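You operate a simulated robot arm through the tools that you are given. There is no shell and no other tool. Be economical: measure what you need, move in short steps, check, and stop when the job is done.

Carry out the task below with a simulated robot arm. There is one attempt and no reset: what you move stays moved.

JOB
Set the brown horseshoe to the size on the card and seat that block between its heels.
Fine: the medium block comes out first and stands on the plank shelf; drop nothing. Set down upright: what you pick out.

It is judged by the outcome, as a careful person would: the job done as asked, and still so three seconds after it is handed in. It fails if anything else is knocked over, pushed out of place, dropped, spilled or broken.

ROBOT AND FRAMES
A 7-joint arm with a two-finger parallel gripper, hanging from a carriage that runs on a rail from [-0.8, -227.7] to [0, 0.3] (x, y) and turns from -4.259 to 7.749 rad about z. Base frame: it is fixed where the carriage stands at the start and does not move with it; the origin is on the floor, on the carriage's upright axis, x ahead of it, y to its left, z up. Lengths are in cm, angles in rad, forces in N, time in s.
With the tool pointing down near the work surface it reaches from about 10 to 54 cm from the robot's upright axis, wherever it stands. Its first joint turns from -2.897 to 2.897 rad. Places, roughly: flat green lever [-50, 10, 70]; left end of the plank shelf [30, 40, 70]; yellow post on a block [-30, 20, 70]. Payload 3.91 kg.
Tool frame: the origin (TCP) lies between the finger pads and is the grasp point; the fingertips stand 3 cm ahead of it; z points along the fingers, y is the line along which they close. Largest opening 11 cm; finger width 2, thickness 1; the body of the gripper, 4.8 by 11.2 cm, starts 5.5 cm behind the TCP.
Orientation is that of the tool frame in the base frame, as [roll, pitch, yaw] about the fixed x, y, z axes, in that order (R = Rz(yaw) Ry(pitch) Rx(roll)). With the fingers straight down and closing along the base's y, the tool's x points along the base's -x, its y along +y and its z along -z.

CONTROLS
- The arm moves only by the tool move_arm. Its argument "rows" is one flat list of numbers, 7 for each row, row after row: the turn, a rotation vector about the tool's x, y, z in units of 6 degrees (1.0 is 6 degrees), then the shift along the tool's x, y, z in units of 40 mm (1.0 is 40 mm), then the gripper command, from -1 (fully open) to 1 (shut), values between in proportion. In form: [rx, ry, rz, tx, ty, tz, gripper, rx, ry, rz, tx, ty, tz, gripper, ...]. A call has 1 to 10 rows; each row shifts and turns the commanded pose from where the row before left it, along the tool's axes as they then stand. A call with a number of a shift or a turn outside -1 to 1 is refused whole. Rows are played at 5 a second. More than 5 cm and 0.15 rad between two rows, or a gripper value outside its range, and nothing of the call is played. Where a pose cannot be reached the arm comes as near as it can. A force on the tool above 40 N (or 10 N above the force at the start of the call, whichever is more), or a blocked arm, ends the call early, and 0.2 s more pass. Each finger travels about 10.8 cm/s and halts on what it meets, pressing with about 35 N; the grip force reading is that of the motor and also rises with nothing between the fingers. The clock runs only during rows and for 0.2 s after the last one: add rows that do not move to give the fingers time. The reply holds the time, the measured pose of the TCP, the force on the tool along the base axes, the opening and the grip force, in the units named above and with some noise, with the torque about the TCP (base axes, N m) and any sound that the robot's microphone picked up.
- Cameras (640 x 400 px; columns grow to the right, rows downward): "scene" is now at [16.54, 5.61, 162.54]; the picture's right is [0.85, 0.53, 0.00], its down [0.46, -0.74, -0.49] and it looks along [-0.26, 0.42, -0.87] (base axes); focal length 287 px, centre (320, 200). "wrist" rides on the gripper at [7.2, 1.7, -10.3] in the tool frame; the picture's right is [-0.23, 0.97, 0.00], its down [-0.76, -0.18, -0.62] and it looks along [-0.61, -0.14, 0.78] (tool axes); focal length 222 px, centre (320, 200). There is no depth. A picture from a camera that has moved, and an enlarged one, comes with that camera's place and axes in the base frame and with its lens.
- snapshot(camera): a new picture of that camera. The clock stands still meanwhile.
- lift_body(by): slides the trunk up (or, below 0, down) by that many cm; the arm and the scene camera ride with it, the base frame stays. It gives what a move gives, with no picture.
- drive_base(legs): drives the robot by 1 to 6 legs, each [ahead, left, turn to the left] in cm, cm and rad, along the robot's own axes; the way and the turn of a leg run together, so that a leg with both is an arc; at most 150 cm and 3.142 rad a leg. The arm and the cameras ride along, it lands a little off, and it stops where it bumps. It keeps to its track: a leg is cut to what the track allows. It gives what a move gives.
- pan_tilt(pan, tilt): turns the head with the scene camera to pan (to the left, within 2.705 rad either way) and tilt (down, from -0.506 to 1.204), counted from straight ahead of the robot. It gives what a move gives.
- close_up(camera, box): a new picture of the part [left, top, right, bottom] of that camera's present view, enlarged. The clock stands still meanwhile.
- hand_in(): hands the job in; it is judged then, once.

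Work in short steps. Places have to be worked out from the pictures, the camera data and where the tool is seen: move nearer, look again, correct. Check each grasp and each placing, and mend what went wrong. You have 120 turns and 90 pictures in all, those below and enlarged ones among them. Open the gripper and draw the arm clear of the work before you hand the job in, unless the task says otherwise; then end with one line.

The tools are called as a command line: name --argument value ..., lists and objects as JSON in quotes. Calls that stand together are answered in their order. move_arm: Moves the arm, as the interface text tells. Its arguments: {"type":"object","properties":{"rows":{"type":"array","items":{"type":"number"}}},"required":["rows"]} The other tools are called the same way: lift_body (by) slides the trunk up or down; drive_base (legs) drives the base; pan_tilt (pan, tilt) turns the head that bears the scene camera; snapshot (camera) takes a picture; close_up (camera, box) takes an enlarged picture of a part of a camera's view; hand_in () hands the job in.

At the start:

```text
time_s: 0.0
tool_pos: [-28.3, 43.89, 101.06]
ee_rot: [3.141, 0.0, 3.141]
ft_force: [1.1, 0.6, -1.0]
torque: [0.01, 0.02, -0.01]
gripper_width: 10.99
gripper_force: 0.1
trunk travel left (down, up): [-32.5, 25.5]
robot x, y, heading: [-0.3, 0.01, -0.0]
head pan, tilt: [2.133, 1.058]
```

scene: 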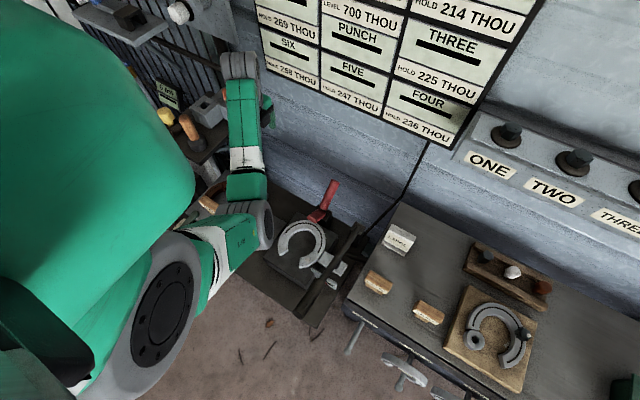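
wrist: 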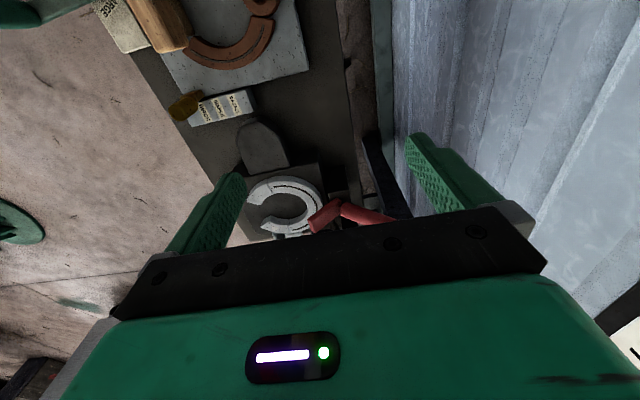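

The wrist view shows a brown horseshoe farther along the bench; the scene view shows grey ones. I turn the head to see the rest of the work area.

pan_tilt --pan 2.7 --tilt 0.9

snapshot --camera "scene"

close_up --camera "wrist" --box '[80, 0, 400, 240]'

```text
time_s: 1.0
tool_pos: [-28.21, 43.74, 101.03]
ee_rot: [-3.141, 0.001, -3.141]
ft_force: [0.0, -0.4, 0.1]
torque: [0.01, -0.01, 0.0]
gripper_width: 11.02
gripper_force: 0.0
trunk travel left (down, up): [-32.5, 25.5]
robot x, y, heading: [0.49, -0.16, 0.001]
head pan, tilt: [2.7, 0.901]
```

```text
87 pictures are left
camera scene: at [13.23, 3.26, 163.65], right [0.43, 0.9, 0.0], down [0.71, -0.34, -0.62], along [-0.56, 0.27, -0.78], focal length 287 px, centre (320, 200)
```

scene: 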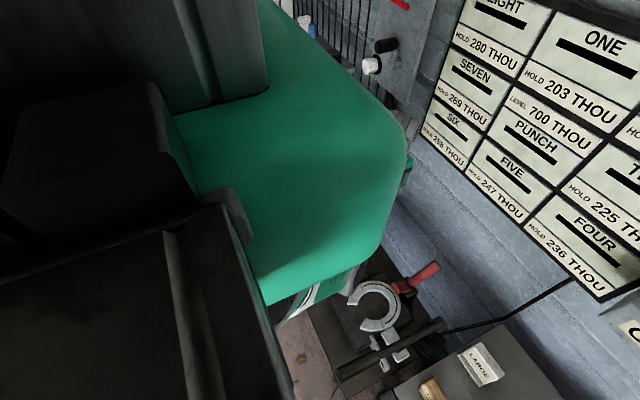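

```text
1.67 times, centred on (240, 120) of wrist
camera zoom: at [-35.36, 45.44, 111.44], right [0.23, 0.97, 0.0], down [0.76, -0.18, 0.62], along [0.61, -0.14, -0.78], focal length 370 px, centre (453, 333)
```

zoom: 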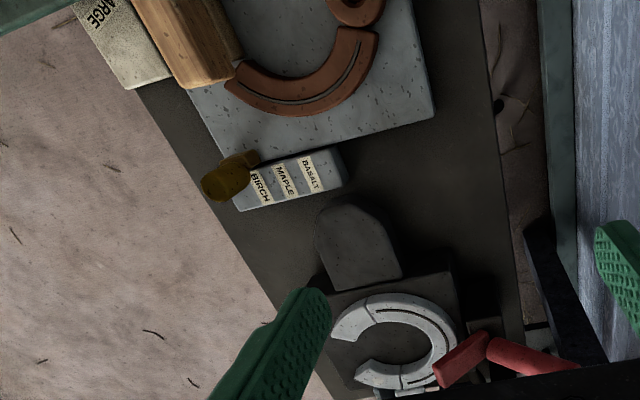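

The brown horseshoe is near x≈-35. I look around at several head angles to find the card and the shelf.

pan_tilt --pan 1.4 --tilt 0.7

snapshot --camera "scene"

pan_tilt --pan 2.1 --tilt 0.5

snapshot --camera "scene"

pan_tilt --pan 0.3 --tilt 0.7

snapshot --camera "scene"

```text
time_s: 2.5
tool_pos: [-28.18, 43.82, 101.01]
ee_rot: [3.141, 0.0, -3.142]
ft_force: [-0.3, -0.4, 0.6]
torque: [-0.01, 0.02, -0.01]
gripper_width: 11.0
gripper_force: 0.1
trunk travel left (down, up): [-32.5, 25.5]
robot x, y, heading: [-0.08, -0.09, -0.001]
head pan, tilt: [1.4, 0.7]
```

```text
85 pictures are left
camera scene: at [21.49, 8.4, 165.27], right [0.99, -0.17, 0.0], down [-0.11, -0.63, -0.76], along [0.13, 0.75, -0.64], focal length 287 px, centre (320, 200)
```

scene: 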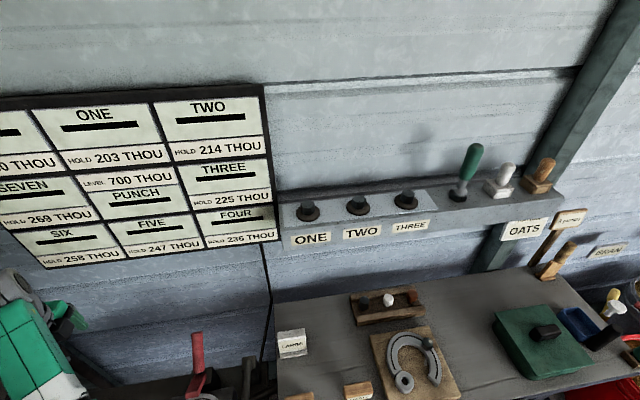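

```text
time_s: 3.5
tool_pos: [-28.19, 43.86, 100.99]
ee_rot: [-3.14, 0.0, 3.141]
ft_force: [0.9, 0.5, -1.0]
torque: [0.0, 0.02, -0.03]
gripper_width: 11.02
gripper_force: 0.0
trunk travel left (down, up): [-32.5, 25.5]
robot x, y, heading: [-0.32, -0.17, 0.002]
head pan, tilt: [2.1, 0.499]
```

```text
84 pictures are left
camera scene: at [15.47, 7.89, 167.04], right [0.86, 0.5, 0.0], down [0.24, -0.41, -0.88], along [-0.44, 0.76, -0.48], focal length 287 px, centre (320, 200)
```

scene: 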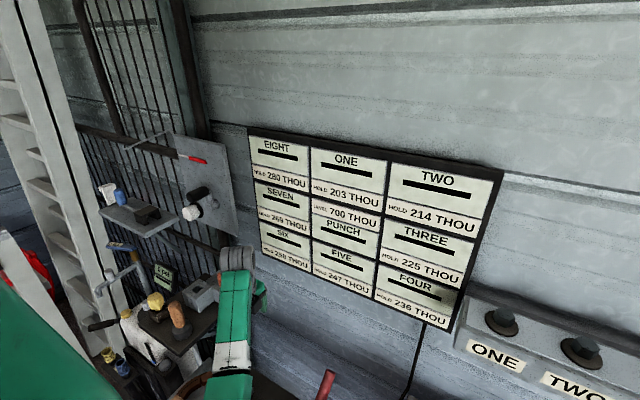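

```text
time_s: 5.3
tool_pos: [-28.18, 43.9, 101.08]
ee_rot: [-3.14, 0.0, -3.141]
ft_force: [-0.2, 0.0, -0.7]
torque: [-0.06, 0.0, -0.01]
gripper_width: 10.99
gripper_force: 0.0
trunk travel left (down, up): [-32.5, 25.5]
robot x, y, heading: [0.06, -0.09, -0.001]
head pan, tilt: [0.3, 0.7]
```

```text
83 pictures are left
camera scene: at [28.16, 2.55, 165.27], right [0.3, -0.96, 0.0], down [-0.62, -0.19, -0.77], along [0.73, 0.23, -0.64], focal length 287 px, centre (320, 200)
```

scene: 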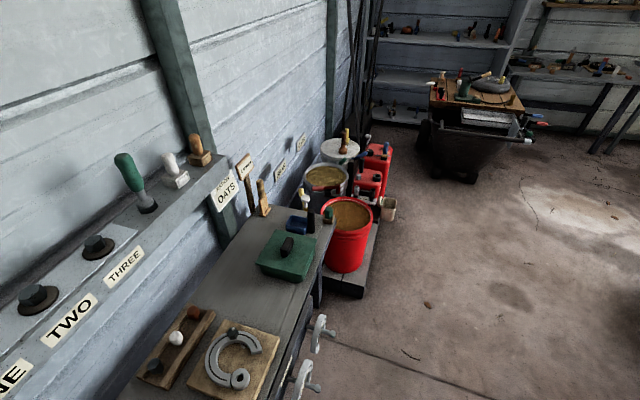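

The card and brown horseshoe are hidden behind my arm. I tilt the gripper so that the wrist camera looks straight down at the left bench, with the trunk raised for a wider view.

lift_body --by 15

move_arm --rows '[0, 1, 0, 0, 0, 0, -1, 0, 1, 0, 0, 0, 0, -1, 0, 1, 0, 0, 0, 0, -1, 0, 1, 0, 0, 0, 0, -1, 0, 1, 0, 0, 0, 0, -1, 0, 1, 0, 0, 0, 0, -1, 0, 1, 0, 0, 0, 0, -1, 0, 0, 0, 0, 0, 0, -1]'

snapshot --camera "wrist"

```text
time_s: 7.1
tool_pos: [-28.18, 43.9, 115.99]
ee_rot: [3.14, 0.0, 3.142]
ft_force: [-0.1, -0.8, 0.6]
torque: [0.03, 0.01, 0.0]
gripper_width: 11.01
gripper_force: 0.1
trunk travel left (down, up): [-47.5, 10.5]
robot x, y, heading: [-0.27, -0.01, -0.0]
head pan, tilt: [0.3, 0.7]
```

```text
time_s: 8.9
tool_pos: [-28.21, 43.82, 116.05]
ee_rot: [3.14, -0.733, -3.141]
ft_force: [-0.5, -0.4, -0.5]
torque: [0.03, -0.01, 0.0]
gripper_width: 10.99
gripper_force: 0.0
trunk travel left (down, up): [-47.5, 10.5]
robot x, y, heading: [-0.22, 0.18, -0.002]
head pan, tilt: [0.3, 0.7]
```

```text
82 pictures are left
camera wrist: at [-26.53, 45.44, 128.61], right [0.17, 0.97, -0.15], down [0.98, -0.18, -0.05], along [-0.07, -0.14, -0.99], focal length 222 px, centre (320, 200)
```

wrist: 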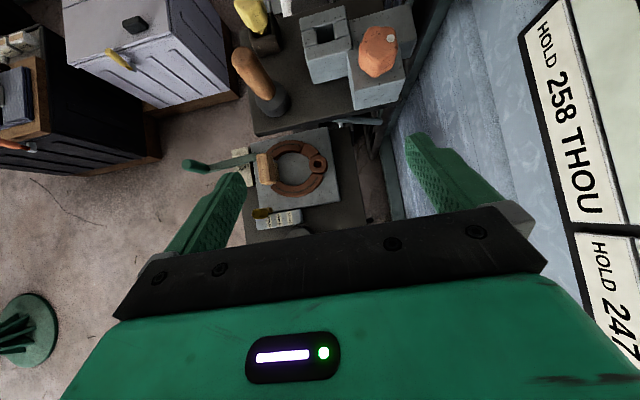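

close_up --camera "wrist" --box '[170, 110, 370, 235]'

close_up --camera "wrist" --box '[170, 0, 430, 160]'

```text
3.20 times, centred on (270, 172) of wrist
camera zoom: at [-26.53, 45.44, 128.61], right [0.17, 0.97, -0.15], down [0.98, -0.18, -0.05], along [-0.07, -0.14, -0.99], focal length 711 px, centre (480, 288)
```

zoom: 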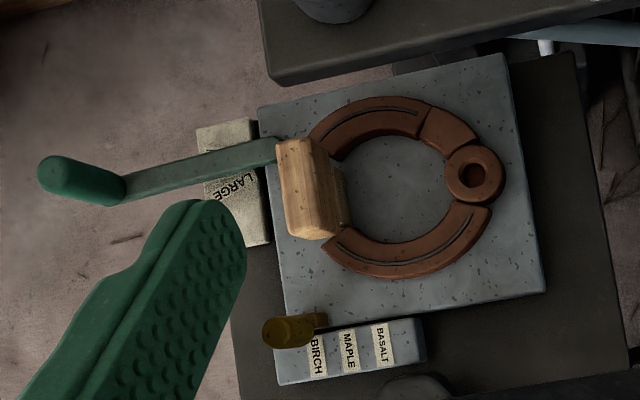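

```text
2.46 times, centred on (300, 80) of wrist
camera zoom: at [-26.53, 45.44, 128.61], right [0.17, 0.97, -0.15], down [0.98, -0.18, -0.05], along [-0.07, -0.14, -0.99], focal length 547 px, centre (369, 495)
```

zoom: 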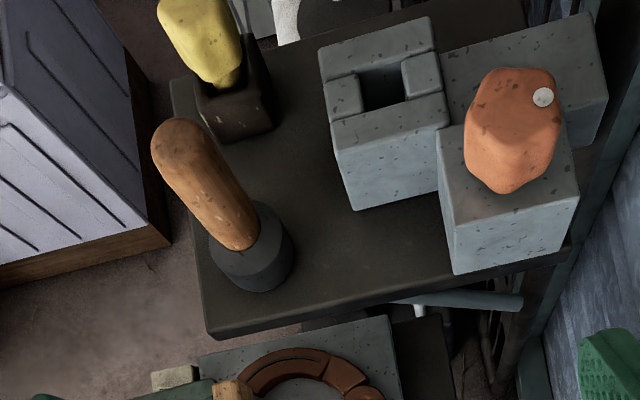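

The brown horseshoe holds a wood block between its heels, with a green lever and a "LARGE" block beside it. I look for the card in the scene view with close-ups.

pan_tilt --pan 2.3 --tilt 0.75

snapshot --camera "scene"

close_up --camera "scene" --box '[0, 100, 320, 300]'

```text
time_s: 10.8
tool_pos: [-28.19, 43.82, 115.95]
ee_rot: [-3.141, -0.733, 3.141]
ft_force: [-0.3, 0.0, 0.3]
torque: [0.0, 0.02, 0.01]
gripper_width: 11.0
gripper_force: 0.1
trunk travel left (down, up): [-47.5, 10.5]
robot x, y, heading: [-0.02, -0.04, 0.001]
head pan, tilt: [2.3, 0.75]
```

```text
79 pictures are left
camera scene: at [14.53, 6.21, 179.85], right [0.75, 0.67, 0.0], down [0.45, -0.51, -0.73], along [-0.49, 0.55, -0.68], focal length 287 px, centre (320, 200)
```

scene: 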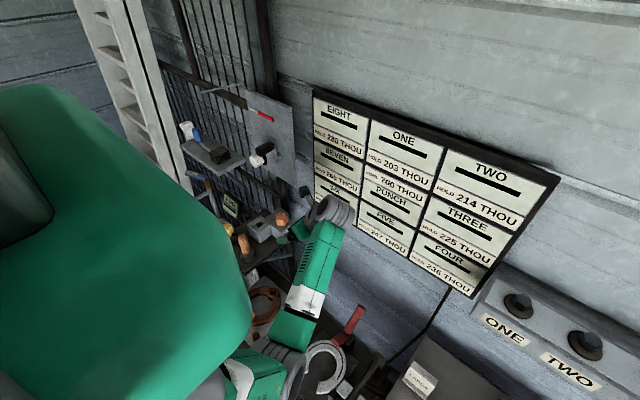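

```text
2.00 times, centred on (160, 200) of scene
camera zoom: at [14.53, 6.21, 179.85], right [0.75, 0.67, 0.0], down [0.45, -0.51, -0.73], along [-0.49, 0.55, -0.68], focal length 574 px, centre (640, 200)
```

zoom: 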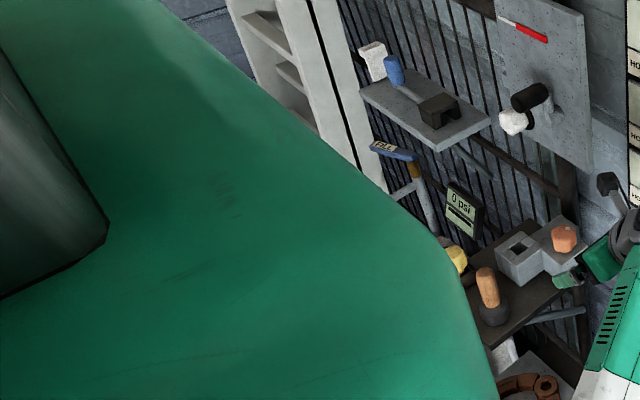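

A "0 psi" gauge belongs to another station; still no card. I straighten the gripper, raise the trunk, and turn right so the head can see the left side freely.

lift_body --by 10

move_arm --rows '[0, -1, 0, 0, 0, 0, -1, 0, -1, 0, 0, 0, 0, -1, 0, -1, 0, 0, 0, 0, -1, 0, -1, 0, 0, 0, 0, -1, 0, -1, 0, 0, 0, 0, -1, 0, -1, 0, 0, 0, 0, -1, 0, -1, 0, 0, 0, 0, -1, 0, 0, 0, 0, 0, 0, -1]'

drive_base --legs '[[0, 0, -1.5]]'

pan_tilt --pan -1.5 --tilt 0.5

snapshot --camera "scene"

snapshot --camera "wrist"

```text
time_s: 12.1
tool_pos: [-28.18, 43.78, 126.03]
ee_rot: [-3.141, -0.733, 3.141]
ft_force: [0.2, 0.3, -0.9]
torque: [-0.02, -0.01, 0.0]
gripper_width: 11.0
gripper_force: 0.1
trunk travel left (down, up): [-57.5, 0.5]
robot x, y, heading: [-0.12, 0.09, -0.001]
head pan, tilt: [2.3, 0.75]
```

```text
time_s: 13.9
tool_pos: [-28.26, 43.87, 126.01]
ee_rot: [-3.142, 0.001, 3.141]
ft_force: [0.1, 0.4, 0.1]
torque: [-0.01, 0.0, 0.0]
gripper_width: 11.03
gripper_force: 0.0
trunk travel left (down, up): [-57.5, 0.5]
robot x, y, heading: [0.1, 0.06, 0.0]
head pan, tilt: [2.3, 0.75]
```

```text
time_s: 18.0
tool_pos: [42.29, 30.53, 125.98]
ee_rot: [-3.141, -0.001, 1.627]
ft_force: [0.3, 0.2, -0.4]
torque: [-0.01, 0.0, -0.02]
gripper_width: 11.0
gripper_force: 0.0
trunk travel left (down, up): [-57.5, 0.5]
robot x, y, heading: [-0.03, -0.2, -1.515]
head pan, tilt: [2.3, 0.75]
```

```text
time_s: 21.2
tool_pos: [42.25, 30.52, 125.99]
ee_rot: [-3.141, 0.001, 1.625]
ft_force: [0.3, 0.5, 0.0]
torque: [-0.02, 0.01, -0.01]
gripper_width: 11.01
gripper_force: 0.1
trunk travel left (down, up): [-57.5, 0.5]
robot x, y, heading: [0.15, 0.08, -1.517]
head pan, tilt: [-1.499, 0.499]
```

```text
77 pictures are left
camera scene: at [-7.89, -21.09, 192.04], right [-0.13, 0.99, 0.0], down [0.47, 0.06, -0.88], along [-0.87, -0.11, -0.48], focal length 287 px, centre (320, 200)
```

scene: 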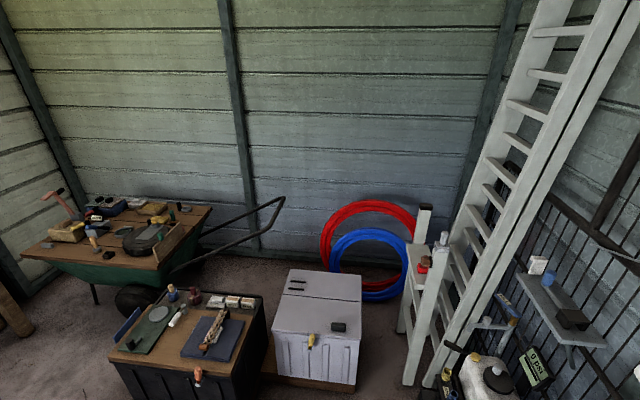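

```text
76 pictures are left
camera wrist: at [43.7, 37.77, 136.41], right [0.98, -0.17, 0.0], down [-0.14, -0.77, 0.62], along [-0.11, -0.61, -0.78], focal length 222 px, centre (320, 200)
```

wrist: 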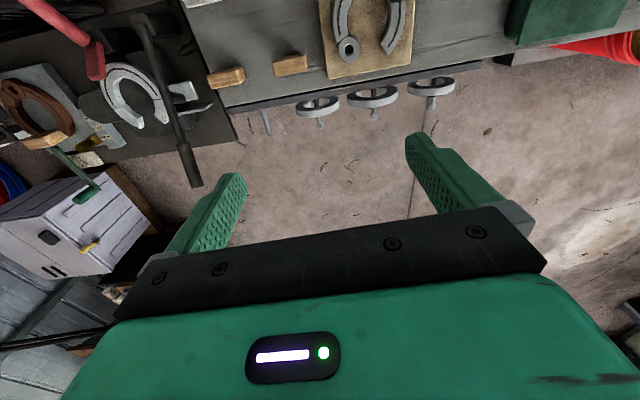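

Clear view now. I pan to the left bench with more tilt and look closely.

pan_tilt --pan -2.3 --tilt 0.95

snapshot --camera "scene"

close_up --camera "scene" --box '[200, 160, 520, 360]'

```text
time_s: 22.3
tool_pos: [42.27, 30.6, 126.03]
ee_rot: [3.141, 0.001, 1.626]
ft_force: [0.2, -0.8, 1.0]
torque: [0.01, 0.02, 0.0]
gripper_width: 11.0
gripper_force: 0.0
trunk travel left (down, up): [-57.5, 0.5]
robot x, y, heading: [0.34, -0.27, -1.516]
head pan, tilt: [-2.3, 0.949]
```

```text
75 pictures are left
camera scene: at [-4.54, -15.4, 188.3], right [0.62, 0.78, 0.0], down [0.64, -0.51, -0.58], along [-0.46, 0.36, -0.81], focal length 287 px, centre (320, 200)
```

scene: 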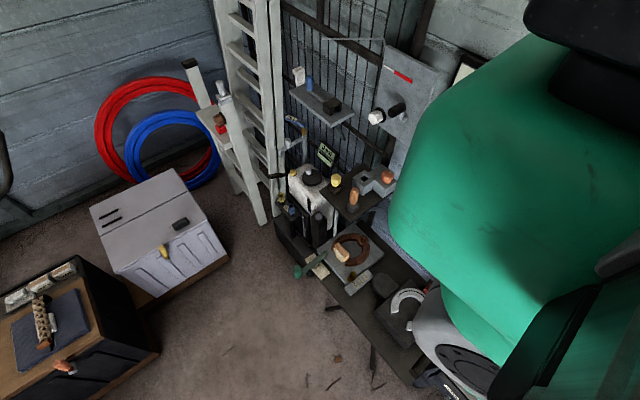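

```text
2.00 times, centred on (360, 260) of scene
camera zoom: at [-4.54, -15.4, 188.3], right [0.62, 0.78, 0.0], down [0.64, -0.51, -0.58], along [-0.46, 0.36, -0.81], focal length 574 px, centre (240, 80)
```

zoom: 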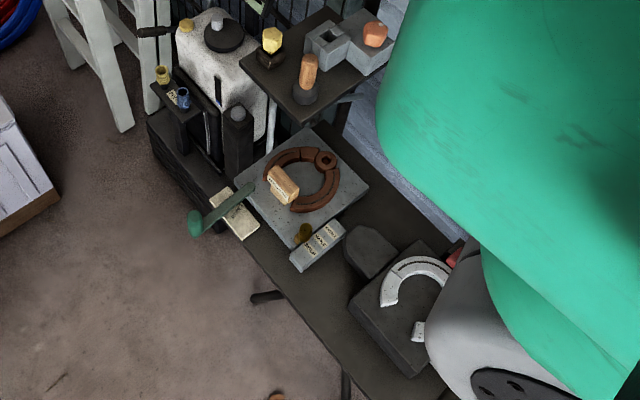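

I zoom hard on the brown horseshoe station.

close_up --camera "scene" --box '[285, 225, 385, 300]'

pan_tilt --pan 2.4 --tilt 0.9

snapshot --camera "scene"

```text
5.33 times, centred on (335, 262) of scene
camera zoom: at [-4.54, -15.4, 188.3], right [0.62, 0.78, 0.0], down [0.64, -0.51, -0.58], along [-0.46, 0.36, -0.81], focal length 1530 px, centre (240, -133)
```

zoom: 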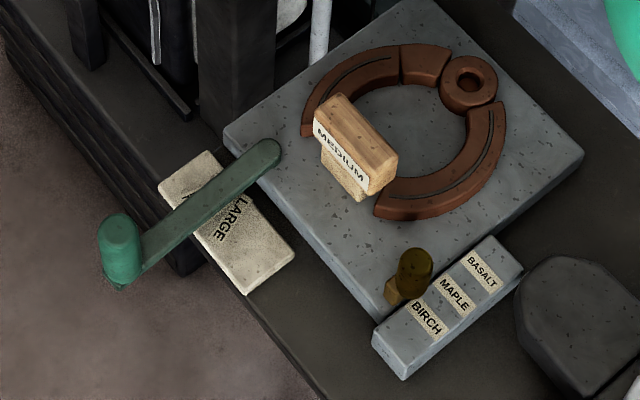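

```text
time_s: 26.0
tool_pos: [42.41, 30.54, 125.97]
ee_rot: [3.141, 0.001, 1.625]
ft_force: [0.0, 0.0, -0.1]
torque: [-0.01, -0.01, -0.01]
gripper_width: 10.99
gripper_force: 0.2
trunk travel left (down, up): [-57.5, 0.5]
robot x, y, heading: [-0.01, 0.13, -1.517]
head pan, tilt: [2.4, 0.901]
```

```text
72 pictures are left
camera scene: at [5.93, -14.11, 188.66], right [0.77, -0.63, 0.0], down [-0.5, -0.61, -0.62], along [0.39, 0.48, -0.78], focal length 287 px, centre (320, 200)
```

scene: 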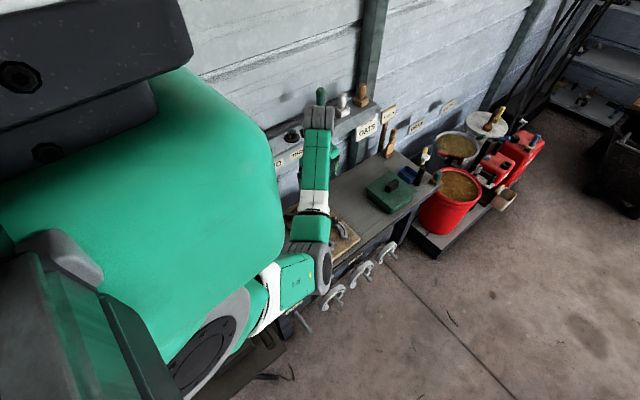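

The card by the brown horseshoe reads LARGE, and the MEDIUM block stands between its heels. Now I look closely at the two wood blocks on the right bench.

close_up --camera "wrist" --box '[180, 0, 440, 160]'

close_up --camera "wrist" --box '[0, 0, 240, 200]'

```text
2.46 times, centred on (310, 80) of wrist
camera zoom: at [43.7, 37.77, 136.41], right [0.98, -0.17, 0.0], down [-0.14, -0.77, 0.62], along [-0.11, -0.61, -0.78], focal length 547 px, centre (345, 495)
```

zoom: 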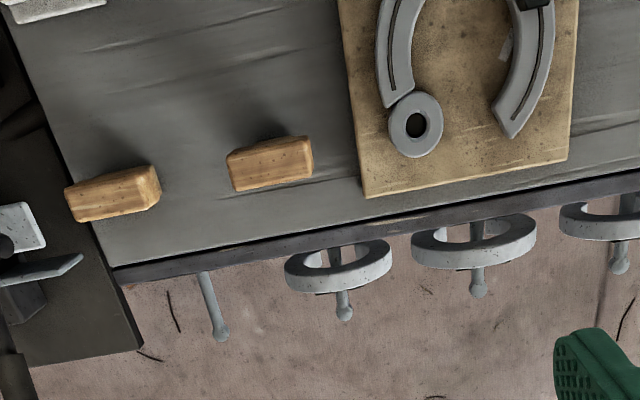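

```text
2.00 times, centred on (120, 100) of wrist
camera zoom: at [43.7, 37.77, 136.41], right [0.98, -0.17, 0.0], down [-0.14, -0.77, 0.62], along [-0.11, -0.61, -0.78], focal length 444 px, centre (720, 400)
```

zoom: 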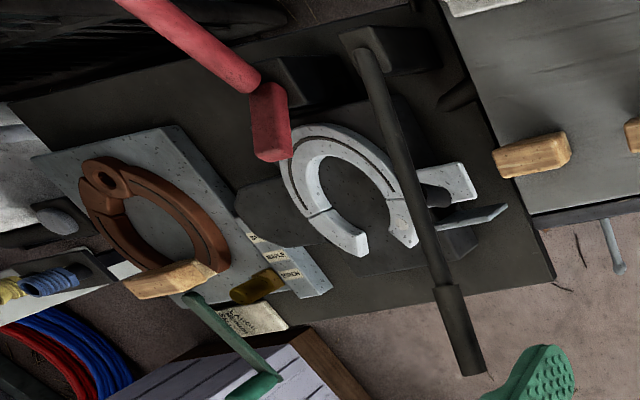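

I turn back to the starting heading and read the labels on those blocks.

drive_base --legs '[[0, 0, 1.515]]'

pan_tilt --pan 1.6 --tilt 1.1

snapshot --camera "scene"

```text
time_s: 30.1
tool_pos: [-27.39, 44.42, 126.01]
ee_rot: [3.141, -0.001, 3.122]
ft_force: [-0.2, 0.1, 0.0]
torque: [0.0, 0.0, -0.01]
gripper_width: 11.02
gripper_force: 0.1
trunk travel left (down, up): [-57.5, 0.5]
robot x, y, heading: [0.33, -0.22, -0.015]
head pan, tilt: [2.4, 0.901]
```

```text
time_s: 31.2
tool_pos: [-27.48, 44.43, 125.95]
ee_rot: [3.141, -0.001, 3.125]
ft_force: [0.6, 0.7, 0.3]
torque: [-0.01, 0.02, 0.0]
gripper_width: 11.02
gripper_force: 0.1
trunk travel left (down, up): [-57.5, 0.5]
robot x, y, heading: [0.11, -0.28, -0.019]
head pan, tilt: [1.6, 1.1]
```

```text
69 pictures are left
camera scene: at [19.97, 5.98, 187.27], right [1.0, 0.01, 0.0], down [0.01, -0.89, -0.45], along [-0.01, 0.45, -0.89], focal length 287 px, centre (320, 200)
```

scene: 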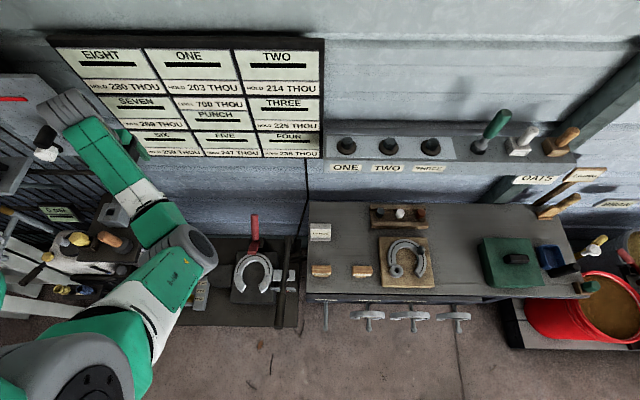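

close_up --camera "scene" --box '[296, 200, 456, 300]'

close_up --camera "scene" --box '[190, 200, 350, 300]'

```text
4.00 times, centred on (376, 250) of scene
camera zoom: at [19.97, 5.98, 187.27], right [1.0, 0.01, 0.0], down [0.01, -0.89, -0.45], along [-0.01, 0.45, -0.89], focal length 1147 px, centre (96, 0)
```

zoom: 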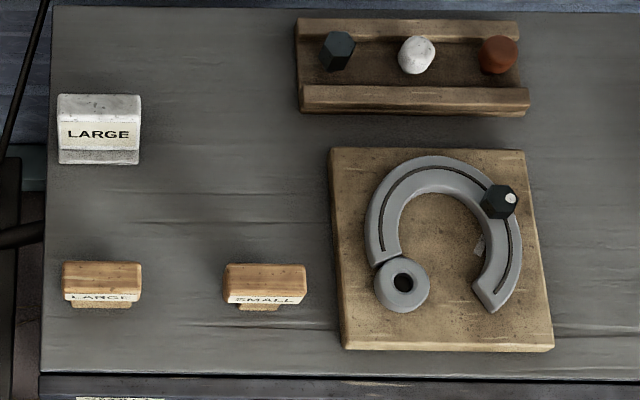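

```text
4.00 times, centred on (270, 250) of scene
camera zoom: at [19.97, 5.98, 187.27], right [1.0, 0.01, 0.0], down [0.01, -0.89, -0.45], along [-0.01, 0.45, -0.89], focal length 1147 px, centre (520, 0)
```

zoom: 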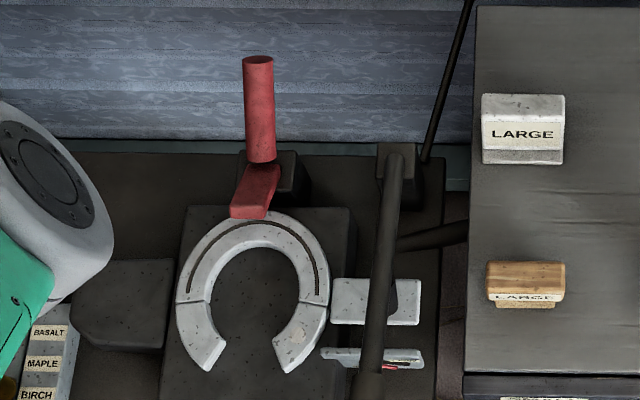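

Shelf: wood LARGE and SMALL T-blocks in front, a white LARGE stone block behind. I move the wrist camera over the brown station to study its mechanism, lowering the trunk partly.

move_arm --rows '[0, 0, 0, 0.6, -0.93, 0, -1, 0, 0, 0, 0.6, -0.93, 0, -1, 0, 0, 0, 0.6, -0.93, 0, -1, 0, 0, 0, 0.6, -0.93, 0, -1, 0, 0, 0, 0.6, -0.93, 0, -1, 0, 0.7, 0, 0.6, -0.93, 0, -1, 0, 1, 0, 0, 0, 0, -1, 0, 1, 0, 0, 0, 0, -1, 0, 1, 0, 0, 0, 0, -1, 0, 0, 0, 0, 0, 0, -1]'

lift_body --by -22

snapshot --camera "wrist"

```text
time_s: 33.4
tool_pos: [-42.18, 22.44, 126.11]
ee_rot: [-3.141, -0.389, 3.123]
ft_force: [0.1, 0.0, 0.0]
torque: [-0.03, 0.01, 0.01]
gripper_width: 11.01
gripper_force: 0.2
trunk travel left (down, up): [-57.5, 0.5]
robot x, y, heading: [-0.05, 0.24, -0.021]
head pan, tilt: [1.6, 1.1]
```

```text
time_s: 35.7
tool_pos: [-42.09, 22.48, 104.09]
ee_rot: [-3.141, -0.389, 3.123]
ft_force: [0.0, -0.3, 0.2]
torque: [0.02, 0.0, 0.0]
gripper_width: 10.98
gripper_force: 0.0
trunk travel left (down, up): [-35.5, 22.5]
robot x, y, heading: [-0.04, 0.05, -0.017]
head pan, tilt: [1.6, 1.1]
```

```text
66 pictures are left
camera wrist: at [-44.86, 24.02, 116.44], right [0.23, 0.97, -0.09], down [0.94, -0.19, 0.29], along [0.26, -0.15, -0.95], focal length 222 px, centre (320, 200)
```

wrist: 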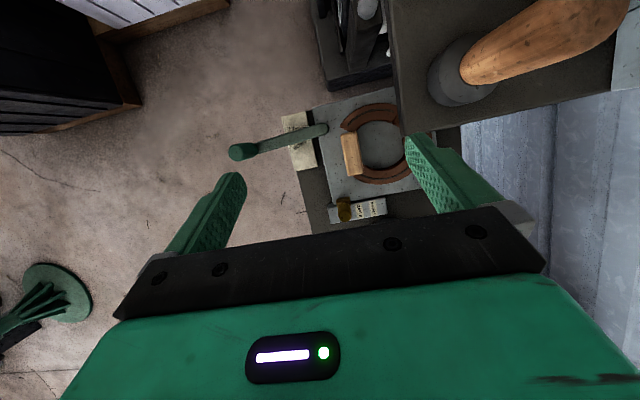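

I zoom on the station in this view.

close_up --camera "wrist" --box '[220, 85, 420, 235]'

```text
2.67 times, centred on (320, 160) of wrist
camera zoom: at [-44.86, 24.02, 116.44], right [0.23, 0.97, -0.09], down [0.94, -0.19, 0.29], along [0.26, -0.15, -0.95], focal length 592 px, centre (320, 307)
```

zoom: 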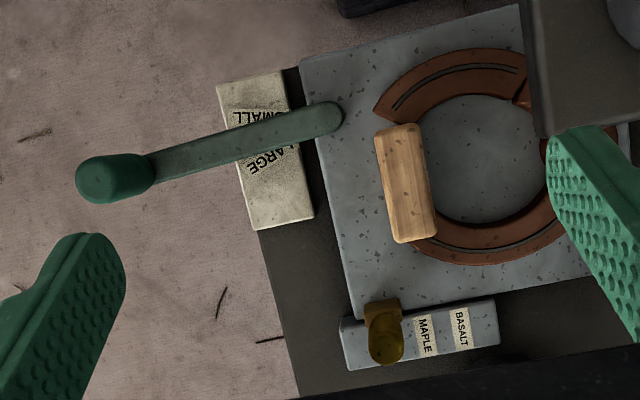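

The white plate is the lever's size scale (SMALL/MEDIUM/LARGE) with the lever at MEDIUM, so the card is elsewhere. I raise the trunk and back off along the rail to get a wide frontal view.

lift_body --by 20

drive_base --legs '[[0, -70, 0]]'

pan_tilt --pan 1.55 --tilt 0.75

snapshot --camera "scene"

```text
time_s: 37.9
tool_pos: [-42.08, 22.4, 124.0]
ee_rot: [3.141, -0.387, 3.123]
ft_force: [-0.2, 0.7, 0.1]
torque: [0.02, -0.02, 0.03]
gripper_width: 10.99
gripper_force: 0.1
trunk travel left (down, up): [-55.5, 2.5]
robot x, y, heading: [0.27, 0.41, -0.01]
head pan, tilt: [1.6, 1.1]
```

```text
time_s: 41.8
tool_pos: [-42.35, -47.23, 124.12]
ee_rot: [-3.141, -0.386, 3.117]
ft_force: [-0.1, -0.8, 0.1]
torque: [0.03, 0.02, -0.01]
gripper_width: 10.98
gripper_force: 0.2
trunk travel left (down, up): [-55.5, 2.5]
robot x, y, heading: [-0.02, -69.78, -0.025]
head pan, tilt: [1.6, 1.1]
```

```text
time_s: 42.6
tool_pos: [-42.48, -47.21, 124.13]
ee_rot: [3.141, -0.389, 3.118]
ft_force: [-0.1, -0.2, 0.2]
torque: [0.04, -0.02, -0.03]
gripper_width: 10.97
gripper_force: 0.0
trunk travel left (down, up): [-55.5, 2.5]
robot x, y, heading: [-0.28, -70.14, -0.021]
head pan, tilt: [1.55, 0.75]
```

```text
64 pictures are left
camera scene: at [20.15, -62.0, 187.84], right [1.0, -0.04, 0.0], down [-0.03, -0.68, -0.73], along [0.03, 0.73, -0.68], focal length 287 px, centre (320, 200)
```

scene: 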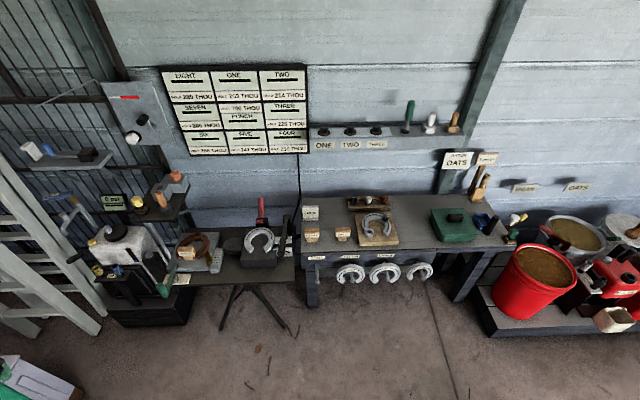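

Good overview. I zoom on the bench front and the left station.

close_up --camera "scene" --box '[290, 185, 450, 290]'

close_up --camera "scene" --box '[140, 190, 300, 295]'

close_up --camera "scene" --box '[420, 140, 600, 260]'

```text
3.81 times, centred on (370, 238) of scene
camera zoom: at [20.15, -62.0, 187.84], right [1.0, -0.04, 0.0], down [-0.03, -0.68, -0.73], along [0.03, 0.73, -0.68], focal length 1092 px, centre (130, 57)
```

zoom: 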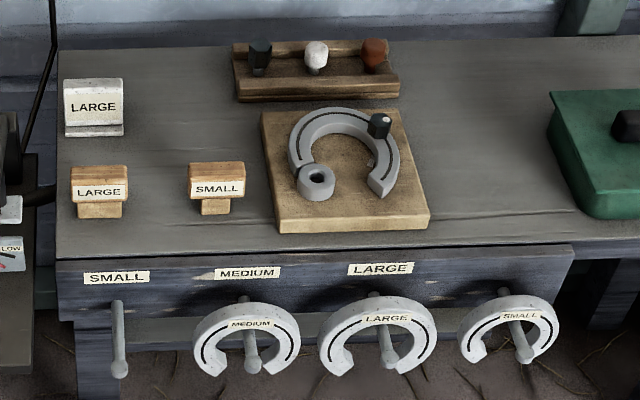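

```text
3.81 times, centred on (220, 242) of scene
camera zoom: at [20.15, -62.0, 187.84], right [1.0, -0.04, 0.0], down [-0.03, -0.68, -0.73], along [0.03, 0.73, -0.68], focal length 1092 px, centre (701, 38)
```

zoom: 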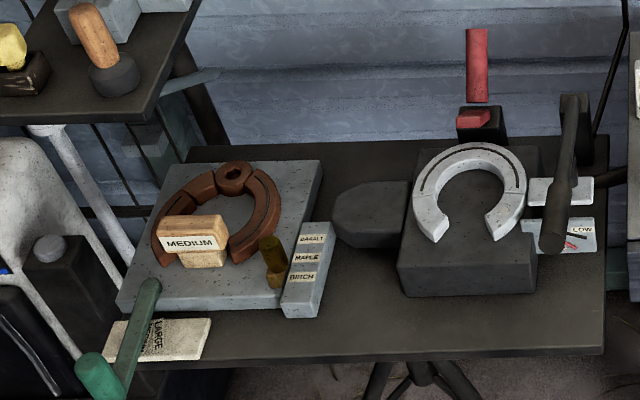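

```text
3.33 times, centred on (510, 200) of scene
camera zoom: at [20.15, -62.0, 187.84], right [1.0, -0.04, 0.0], down [-0.03, -0.68, -0.73], along [0.03, 0.73, -0.68], focal length 956 px, centre (-313, 200)
```

zoom: 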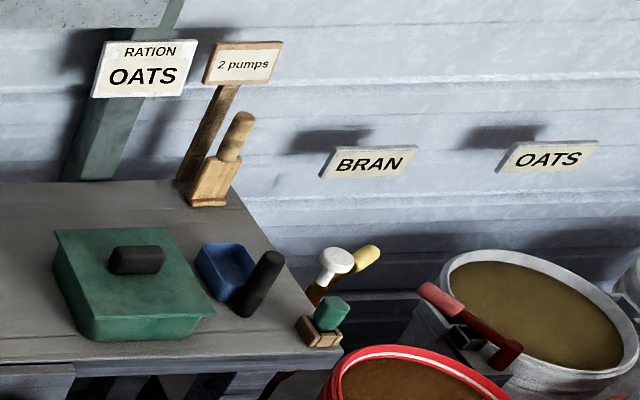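

The card on the plank shelf reads LARGE, and the lever scale by the brown shoe runs SMALL–MEDIUM–LARGE. Plan: MEDIUM out onto the shelf, lever to LARGE, wood LARGE block in. I square the tool and yaw it 90° (closing along x, to clear the upper table), and drive back.

move_arm --rows '[0, -1, 0, 0, 0, 0, -1, 0, -1, 0, 0, 0, 0, -1, 0, -1, 0, 0, 0, 0, -1, 0, -0.7, 0, 0, 0, 0, -1, 0, 0, -1, 0, 0, 0, -1, 0, 0, -1, 0, 0, 0, -1, 0, 0, -1, 0, 0, 0, -1, 0, 0, -1, 0, 0, 0, -1, 0, 0, -1, 0, 0, 0, -1]'

move_arm --rows '[0, 0, -1, 0, 0, 0, -1, 0, 0, -1, 0, 0, 0, -1, 0, 0, -1, 0, 0, 0, -1, 0, 0, -1, 0, 0, 0, -1, 0, 0, -1, 0, 0, 0, -1, 0, 0, -1, 0, 0, 0, -1, 0, 0, -1, 0, 0, 0, -1, 0, 0, -1, 0, 0, 0, -1, 0, 0, -1, 0, 0, 0, -1, 0, 0, -1, 0, 0, 0, -1]'

drive_base --legs '[[0, 69.8, 0.022]]'

snapshot --camera "wrist"

```text
time_s: 44.6
tool_pos: [-42.31, -47.25, 124.07]
ee_rot: [3.141, 0.0, -2.639]
ft_force: [-0.9, -0.4, 0.0]
torque: [0.0, 0.0, -0.05]
gripper_width: 10.98
gripper_force: 0.1
trunk travel left (down, up): [-55.5, 2.5]
robot x, y, heading: [-0.06, -69.99, -0.024]
head pan, tilt: [1.55, 0.75]
```

```text
time_s: 46.8
tool_pos: [-42.4, -47.3, 124.07]
ee_rot: [-3.141, -0.001, -1.593]
ft_force: [-0.5, 0.7, 0.4]
torque: [0.02, 0.03, -0.01]
gripper_width: 10.99
gripper_force: 0.0
trunk travel left (down, up): [-55.5, 2.5]
robot x, y, heading: [0.04, -69.75, -0.025]
head pan, tilt: [1.55, 0.75]
```

```text
time_s: 50.6
tool_pos: [-42.88, 21.02, 124.02]
ee_rot: [-3.141, -0.001, -1.557]
ft_force: [0.4, 0.0, -0.9]
torque: [0.04, -0.02, 0.0]
gripper_width: 10.99
gripper_force: 0.1
trunk travel left (down, up): [-55.5, 2.5]
robot x, y, heading: [-0.18, 0.13, 0.015]
head pan, tilt: [1.55, 0.75]
```

```text
60 pictures are left
camera wrist: at [-44.44, 13.6, 134.47], right [-0.98, 0.21, 0.0], down [0.17, 0.76, 0.62], along [0.13, 0.61, -0.78], focal length 222 px, centre (320, 200)
```

wrist: 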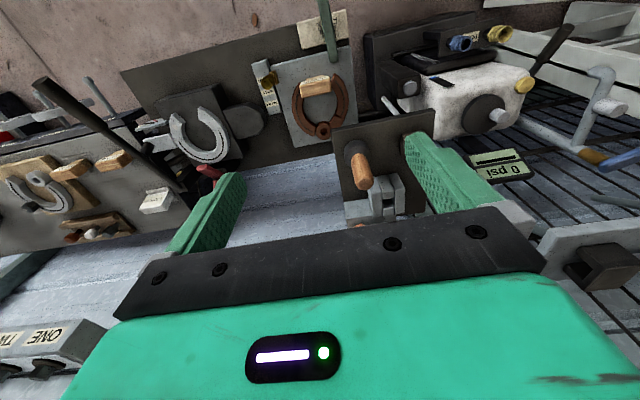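

I lower the trunk 22 cm and zoom on the block with this view along +y.

lift_body --by -22

snapshot --camera "wrist"

close_up --camera "wrist" --box '[220, 0, 420, 150]'

```text
time_s: 53.0
tool_pos: [-42.94, 20.99, 102.0]
ee_rot: [3.141, 0.001, -1.556]
ft_force: [-0.2, 0.4, -0.1]
torque: [0.03, -0.02, -0.03]
gripper_width: 11.0
gripper_force: 0.1
trunk travel left (down, up): [-33.5, 24.5]
robot x, y, heading: [0.13, -0.46, 0.013]
head pan, tilt: [1.55, 0.75]
```

```text
59 pictures are left
camera wrist: at [-44.44, 13.6, 112.47], right [-0.98, 0.21, 0.0], down [0.17, 0.76, 0.62], along [0.13, 0.61, -0.78], focal length 222 px, centre (320, 200)
```

wrist: 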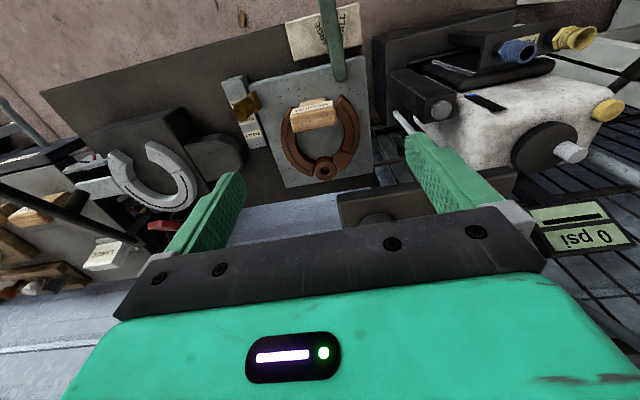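

```text
2.67 times, centred on (320, 75) of wrist
camera zoom: at [-44.44, 13.6, 112.47], right [-0.98, 0.21, 0.0], down [0.17, 0.76, 0.62], along [0.13, 0.61, -0.78], focal length 592 px, centre (320, 533)
```

zoom: 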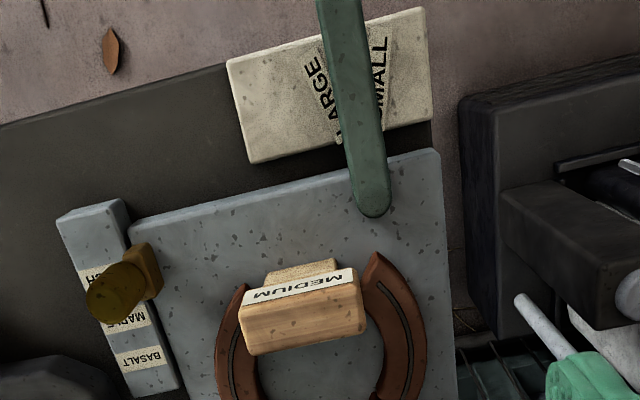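

The medium block's top centre is about (-40.8, 25.6, 76.4), aligned with x. I position above it and lower to z≈86 for a check.

move_arm --rows '[0, 0, 0.13, -0.57, -0.26, 0, -1, 0, 0, 0, -0.57, -0.26, 0, -1, 0, 0, 0, 0, 0, 0, -1]'

lift_body --by -15

snapshot --camera "wrist"

pan_tilt --pan 2.4 --tilt 0.8

snapshot --camera "scene"

```text
time_s: 53.8
tool_pos: [-40.91, 25.44, 102.02]
ee_rot: [-3.14, 0.0, -1.57]
ft_force: [0.9, -0.1, 0.4]
torque: [0.02, 0.0, 0.04]
gripper_width: 10.99
gripper_force: 0.0
trunk travel left (down, up): [-33.5, 24.5]
robot x, y, heading: [-0.4, -0.08, 0.018]
head pan, tilt: [1.55, 0.75]
```

```text
time_s: 55.5
tool_pos: [-40.84, 25.38, 86.86]
ee_rot: [-3.141, 0.001, -1.568]
ft_force: [0.5, -0.3, 0.1]
torque: [-0.02, 0.01, 0.0]
gripper_width: 11.0
gripper_force: 0.2
trunk travel left (down, up): [-18.5, 39.5]
robot x, y, heading: [0.08, 0.17, 0.012]
head pan, tilt: [1.55, 0.75]
```

```text
57 pictures are left
camera wrist: at [-42.49, 18.03, 97.34], right [-0.97, 0.23, 0.0], down [0.18, 0.76, 0.62], along [0.14, 0.61, -0.78], focal length 222 px, centre (320, 200)
```

wrist: 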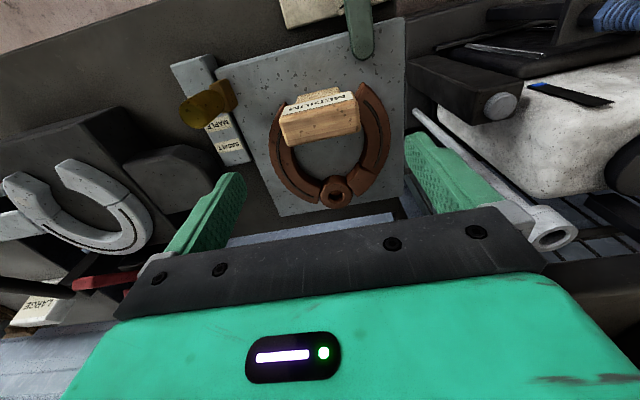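

```text
time_s: 56.7
tool_pos: [-40.84, 25.37, 86.9]
ee_rot: [3.141, -0.001, -1.569]
ft_force: [-1.2, 0.0, -0.1]
torque: [0.02, -0.01, -0.01]
gripper_width: 11.01
gripper_force: 0.0
trunk travel left (down, up): [-18.5, 39.5]
robot x, y, heading: [0.02, 0.12, 0.016]
head pan, tilt: [2.4, 0.799]
```

```text
56 pictures are left
camera scene: at [14.03, 5.68, 150.45], right [0.67, 0.75, 0.0], down [0.54, -0.48, -0.7], along [-0.52, 0.46, -0.72], focal length 287 px, centre (320, 200)
```

scene: 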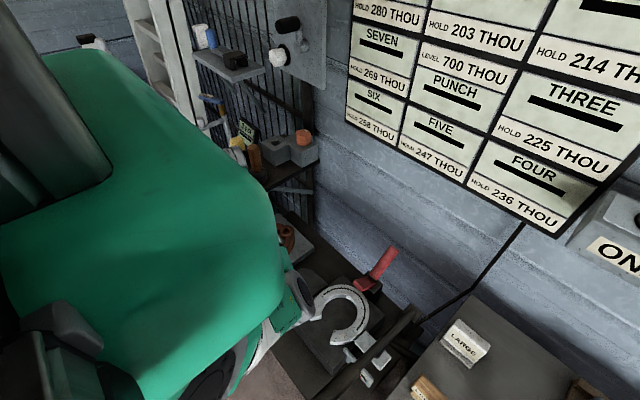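

The scene view is blocked; I zoom the wrist view on the block.

close_up --camera "wrist" --box '[240, 60, 420, 220]'

```text
2.50 times, centred on (330, 140) of wrist
camera zoom: at [-42.49, 18.02, 97.34], right [-0.97, 0.23, 0.0], down [0.18, 0.76, 0.62], along [0.14, 0.61, -0.78], focal length 555 px, centre (295, 350)
```

zoom: 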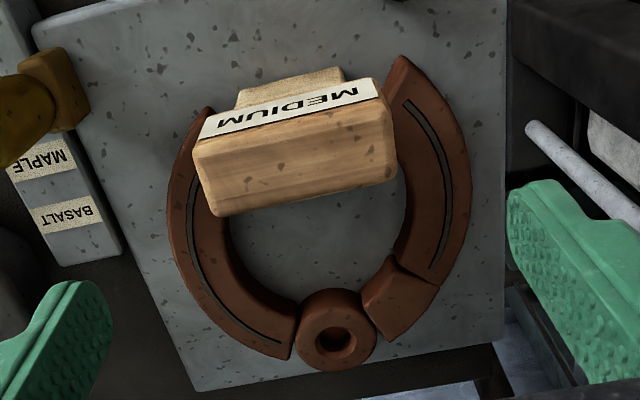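

Estimate is consistent: top centre (-40.8, 25.6, 76.4). I lower to TCP z≈77.2 so the tips stay above the shoe, and look.

lift_body --by -9.6

snapshot --camera "wrist"

```text
time_s: 58.0
tool_pos: [-40.94, 25.5, 77.39]
ee_rot: [3.141, -0.001, -1.571]
ft_force: [-0.1, -1.0, -0.3]
torque: [0.03, 0.0, -0.01]
gripper_width: 11.0
gripper_force: 0.2
trunk travel left (down, up): [-8.9, 49.1]
robot x, y, heading: [-0.3, 0.55, 0.014]
head pan, tilt: [2.4, 0.799]
```

```text
54 pictures are left
camera wrist: at [-42.49, 18.03, 87.74], right [-0.97, 0.23, 0.0], down [0.18, 0.76, 0.62], along [0.14, 0.61, -0.78], focal length 222 px, centre (320, 200)
```

wrist: 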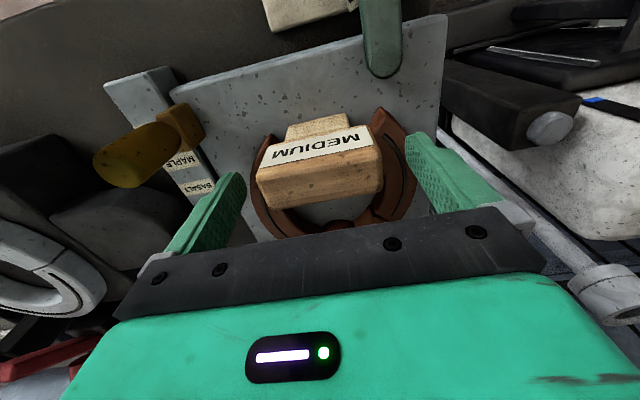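

Block is centred between the fingers; head spans z≈72–76. I lower 1.2 cm and close.

move_arm --rows '[0, 0, 0, 0, 0, 0.3, -1, 0, 0, 0, 0, 0, 0, -0.3, 0, 0, 0, 0, 0, 0, 0, 0, 0, 0, 0, 0, 0, 1, 0, 0, 0, 0, 0, 0, 1, 0, 0, 0, 0, 0, 0, 1]'

snapshot --camera "wrist"

```text
time_s: 59.4
tool_pos: [-40.99, 25.31, 76.13]
ee_rot: [3.141, -0.002, -1.569]
ft_force: [0.1, 0.2, 0.1]
torque: [0.03, -0.02, 0.01]
gripper_width: 7.43
gripper_force: 34.6
trunk travel left (down, up): [-8.9, 49.1]
robot x, y, heading: [-0.2, -0.0, 0.016]
head pan, tilt: [2.4, 0.799]
```

```text
53 pictures are left
camera wrist: at [-42.51, 18.03, 86.51], right [-0.97, 0.23, 0.0], down [0.18, 0.76, 0.62], along [0.14, 0.61, -0.78], focal length 222 px, centre (320, 200)
```

wrist: 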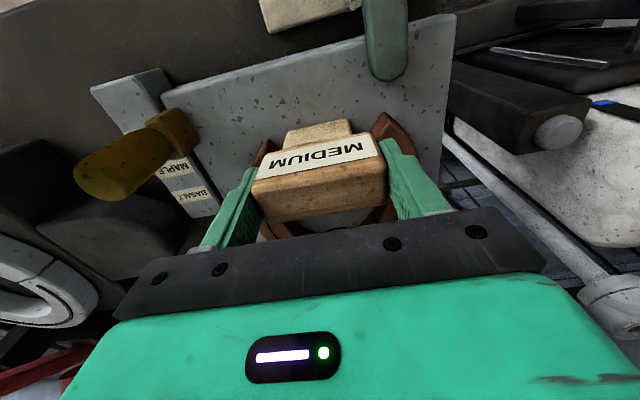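

Gripped at 7.43 cm. Lift straight up with the trunk.

lift_body --by 3

lift_body --by 22

snapshot --camera "wrist"

```text
time_s: 60.1
tool_pos: [-40.89, 25.44, 79.08]
ee_rot: [3.142, 0.0, -1.568]
ft_force: [0.1, -0.3, -0.9]
torque: [0.0, 0.01, 0.0]
gripper_width: 7.42
gripper_force: 34.9
trunk travel left (down, up): [-11.9, 46.1]
robot x, y, heading: [0.37, -0.19, 0.013]
head pan, tilt: [2.4, 0.799]
```

```text
time_s: 62.5
tool_pos: [-40.96, 25.37, 101.08]
ee_rot: [-3.142, -0.001, -1.569]
ft_force: [0.4, 0.8, -0.8]
torque: [0.05, 0.01, 0.02]
gripper_width: 7.43
gripper_force: 34.5
trunk travel left (down, up): [-33.9, 24.1]
robot x, y, heading: [0.2, -0.1, 0.013]
head pan, tilt: [2.4, 0.799]
```

```text
52 pictures are left
camera wrist: at [-42.51, 18.03, 111.51], right [-0.97, 0.23, 0.0], down [0.18, 0.76, 0.62], along [0.14, 0.61, -0.78], focal length 222 px, centre (320, 200)
```

wrist: 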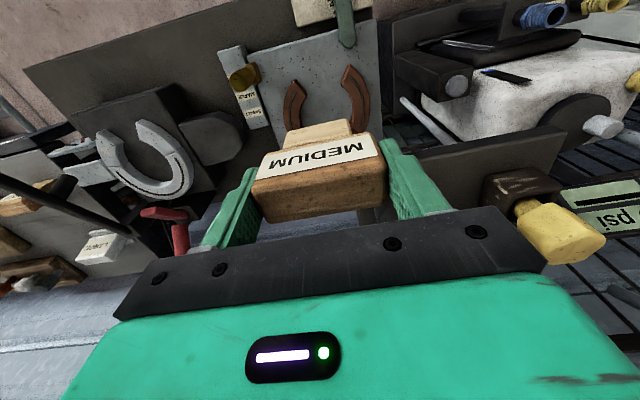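

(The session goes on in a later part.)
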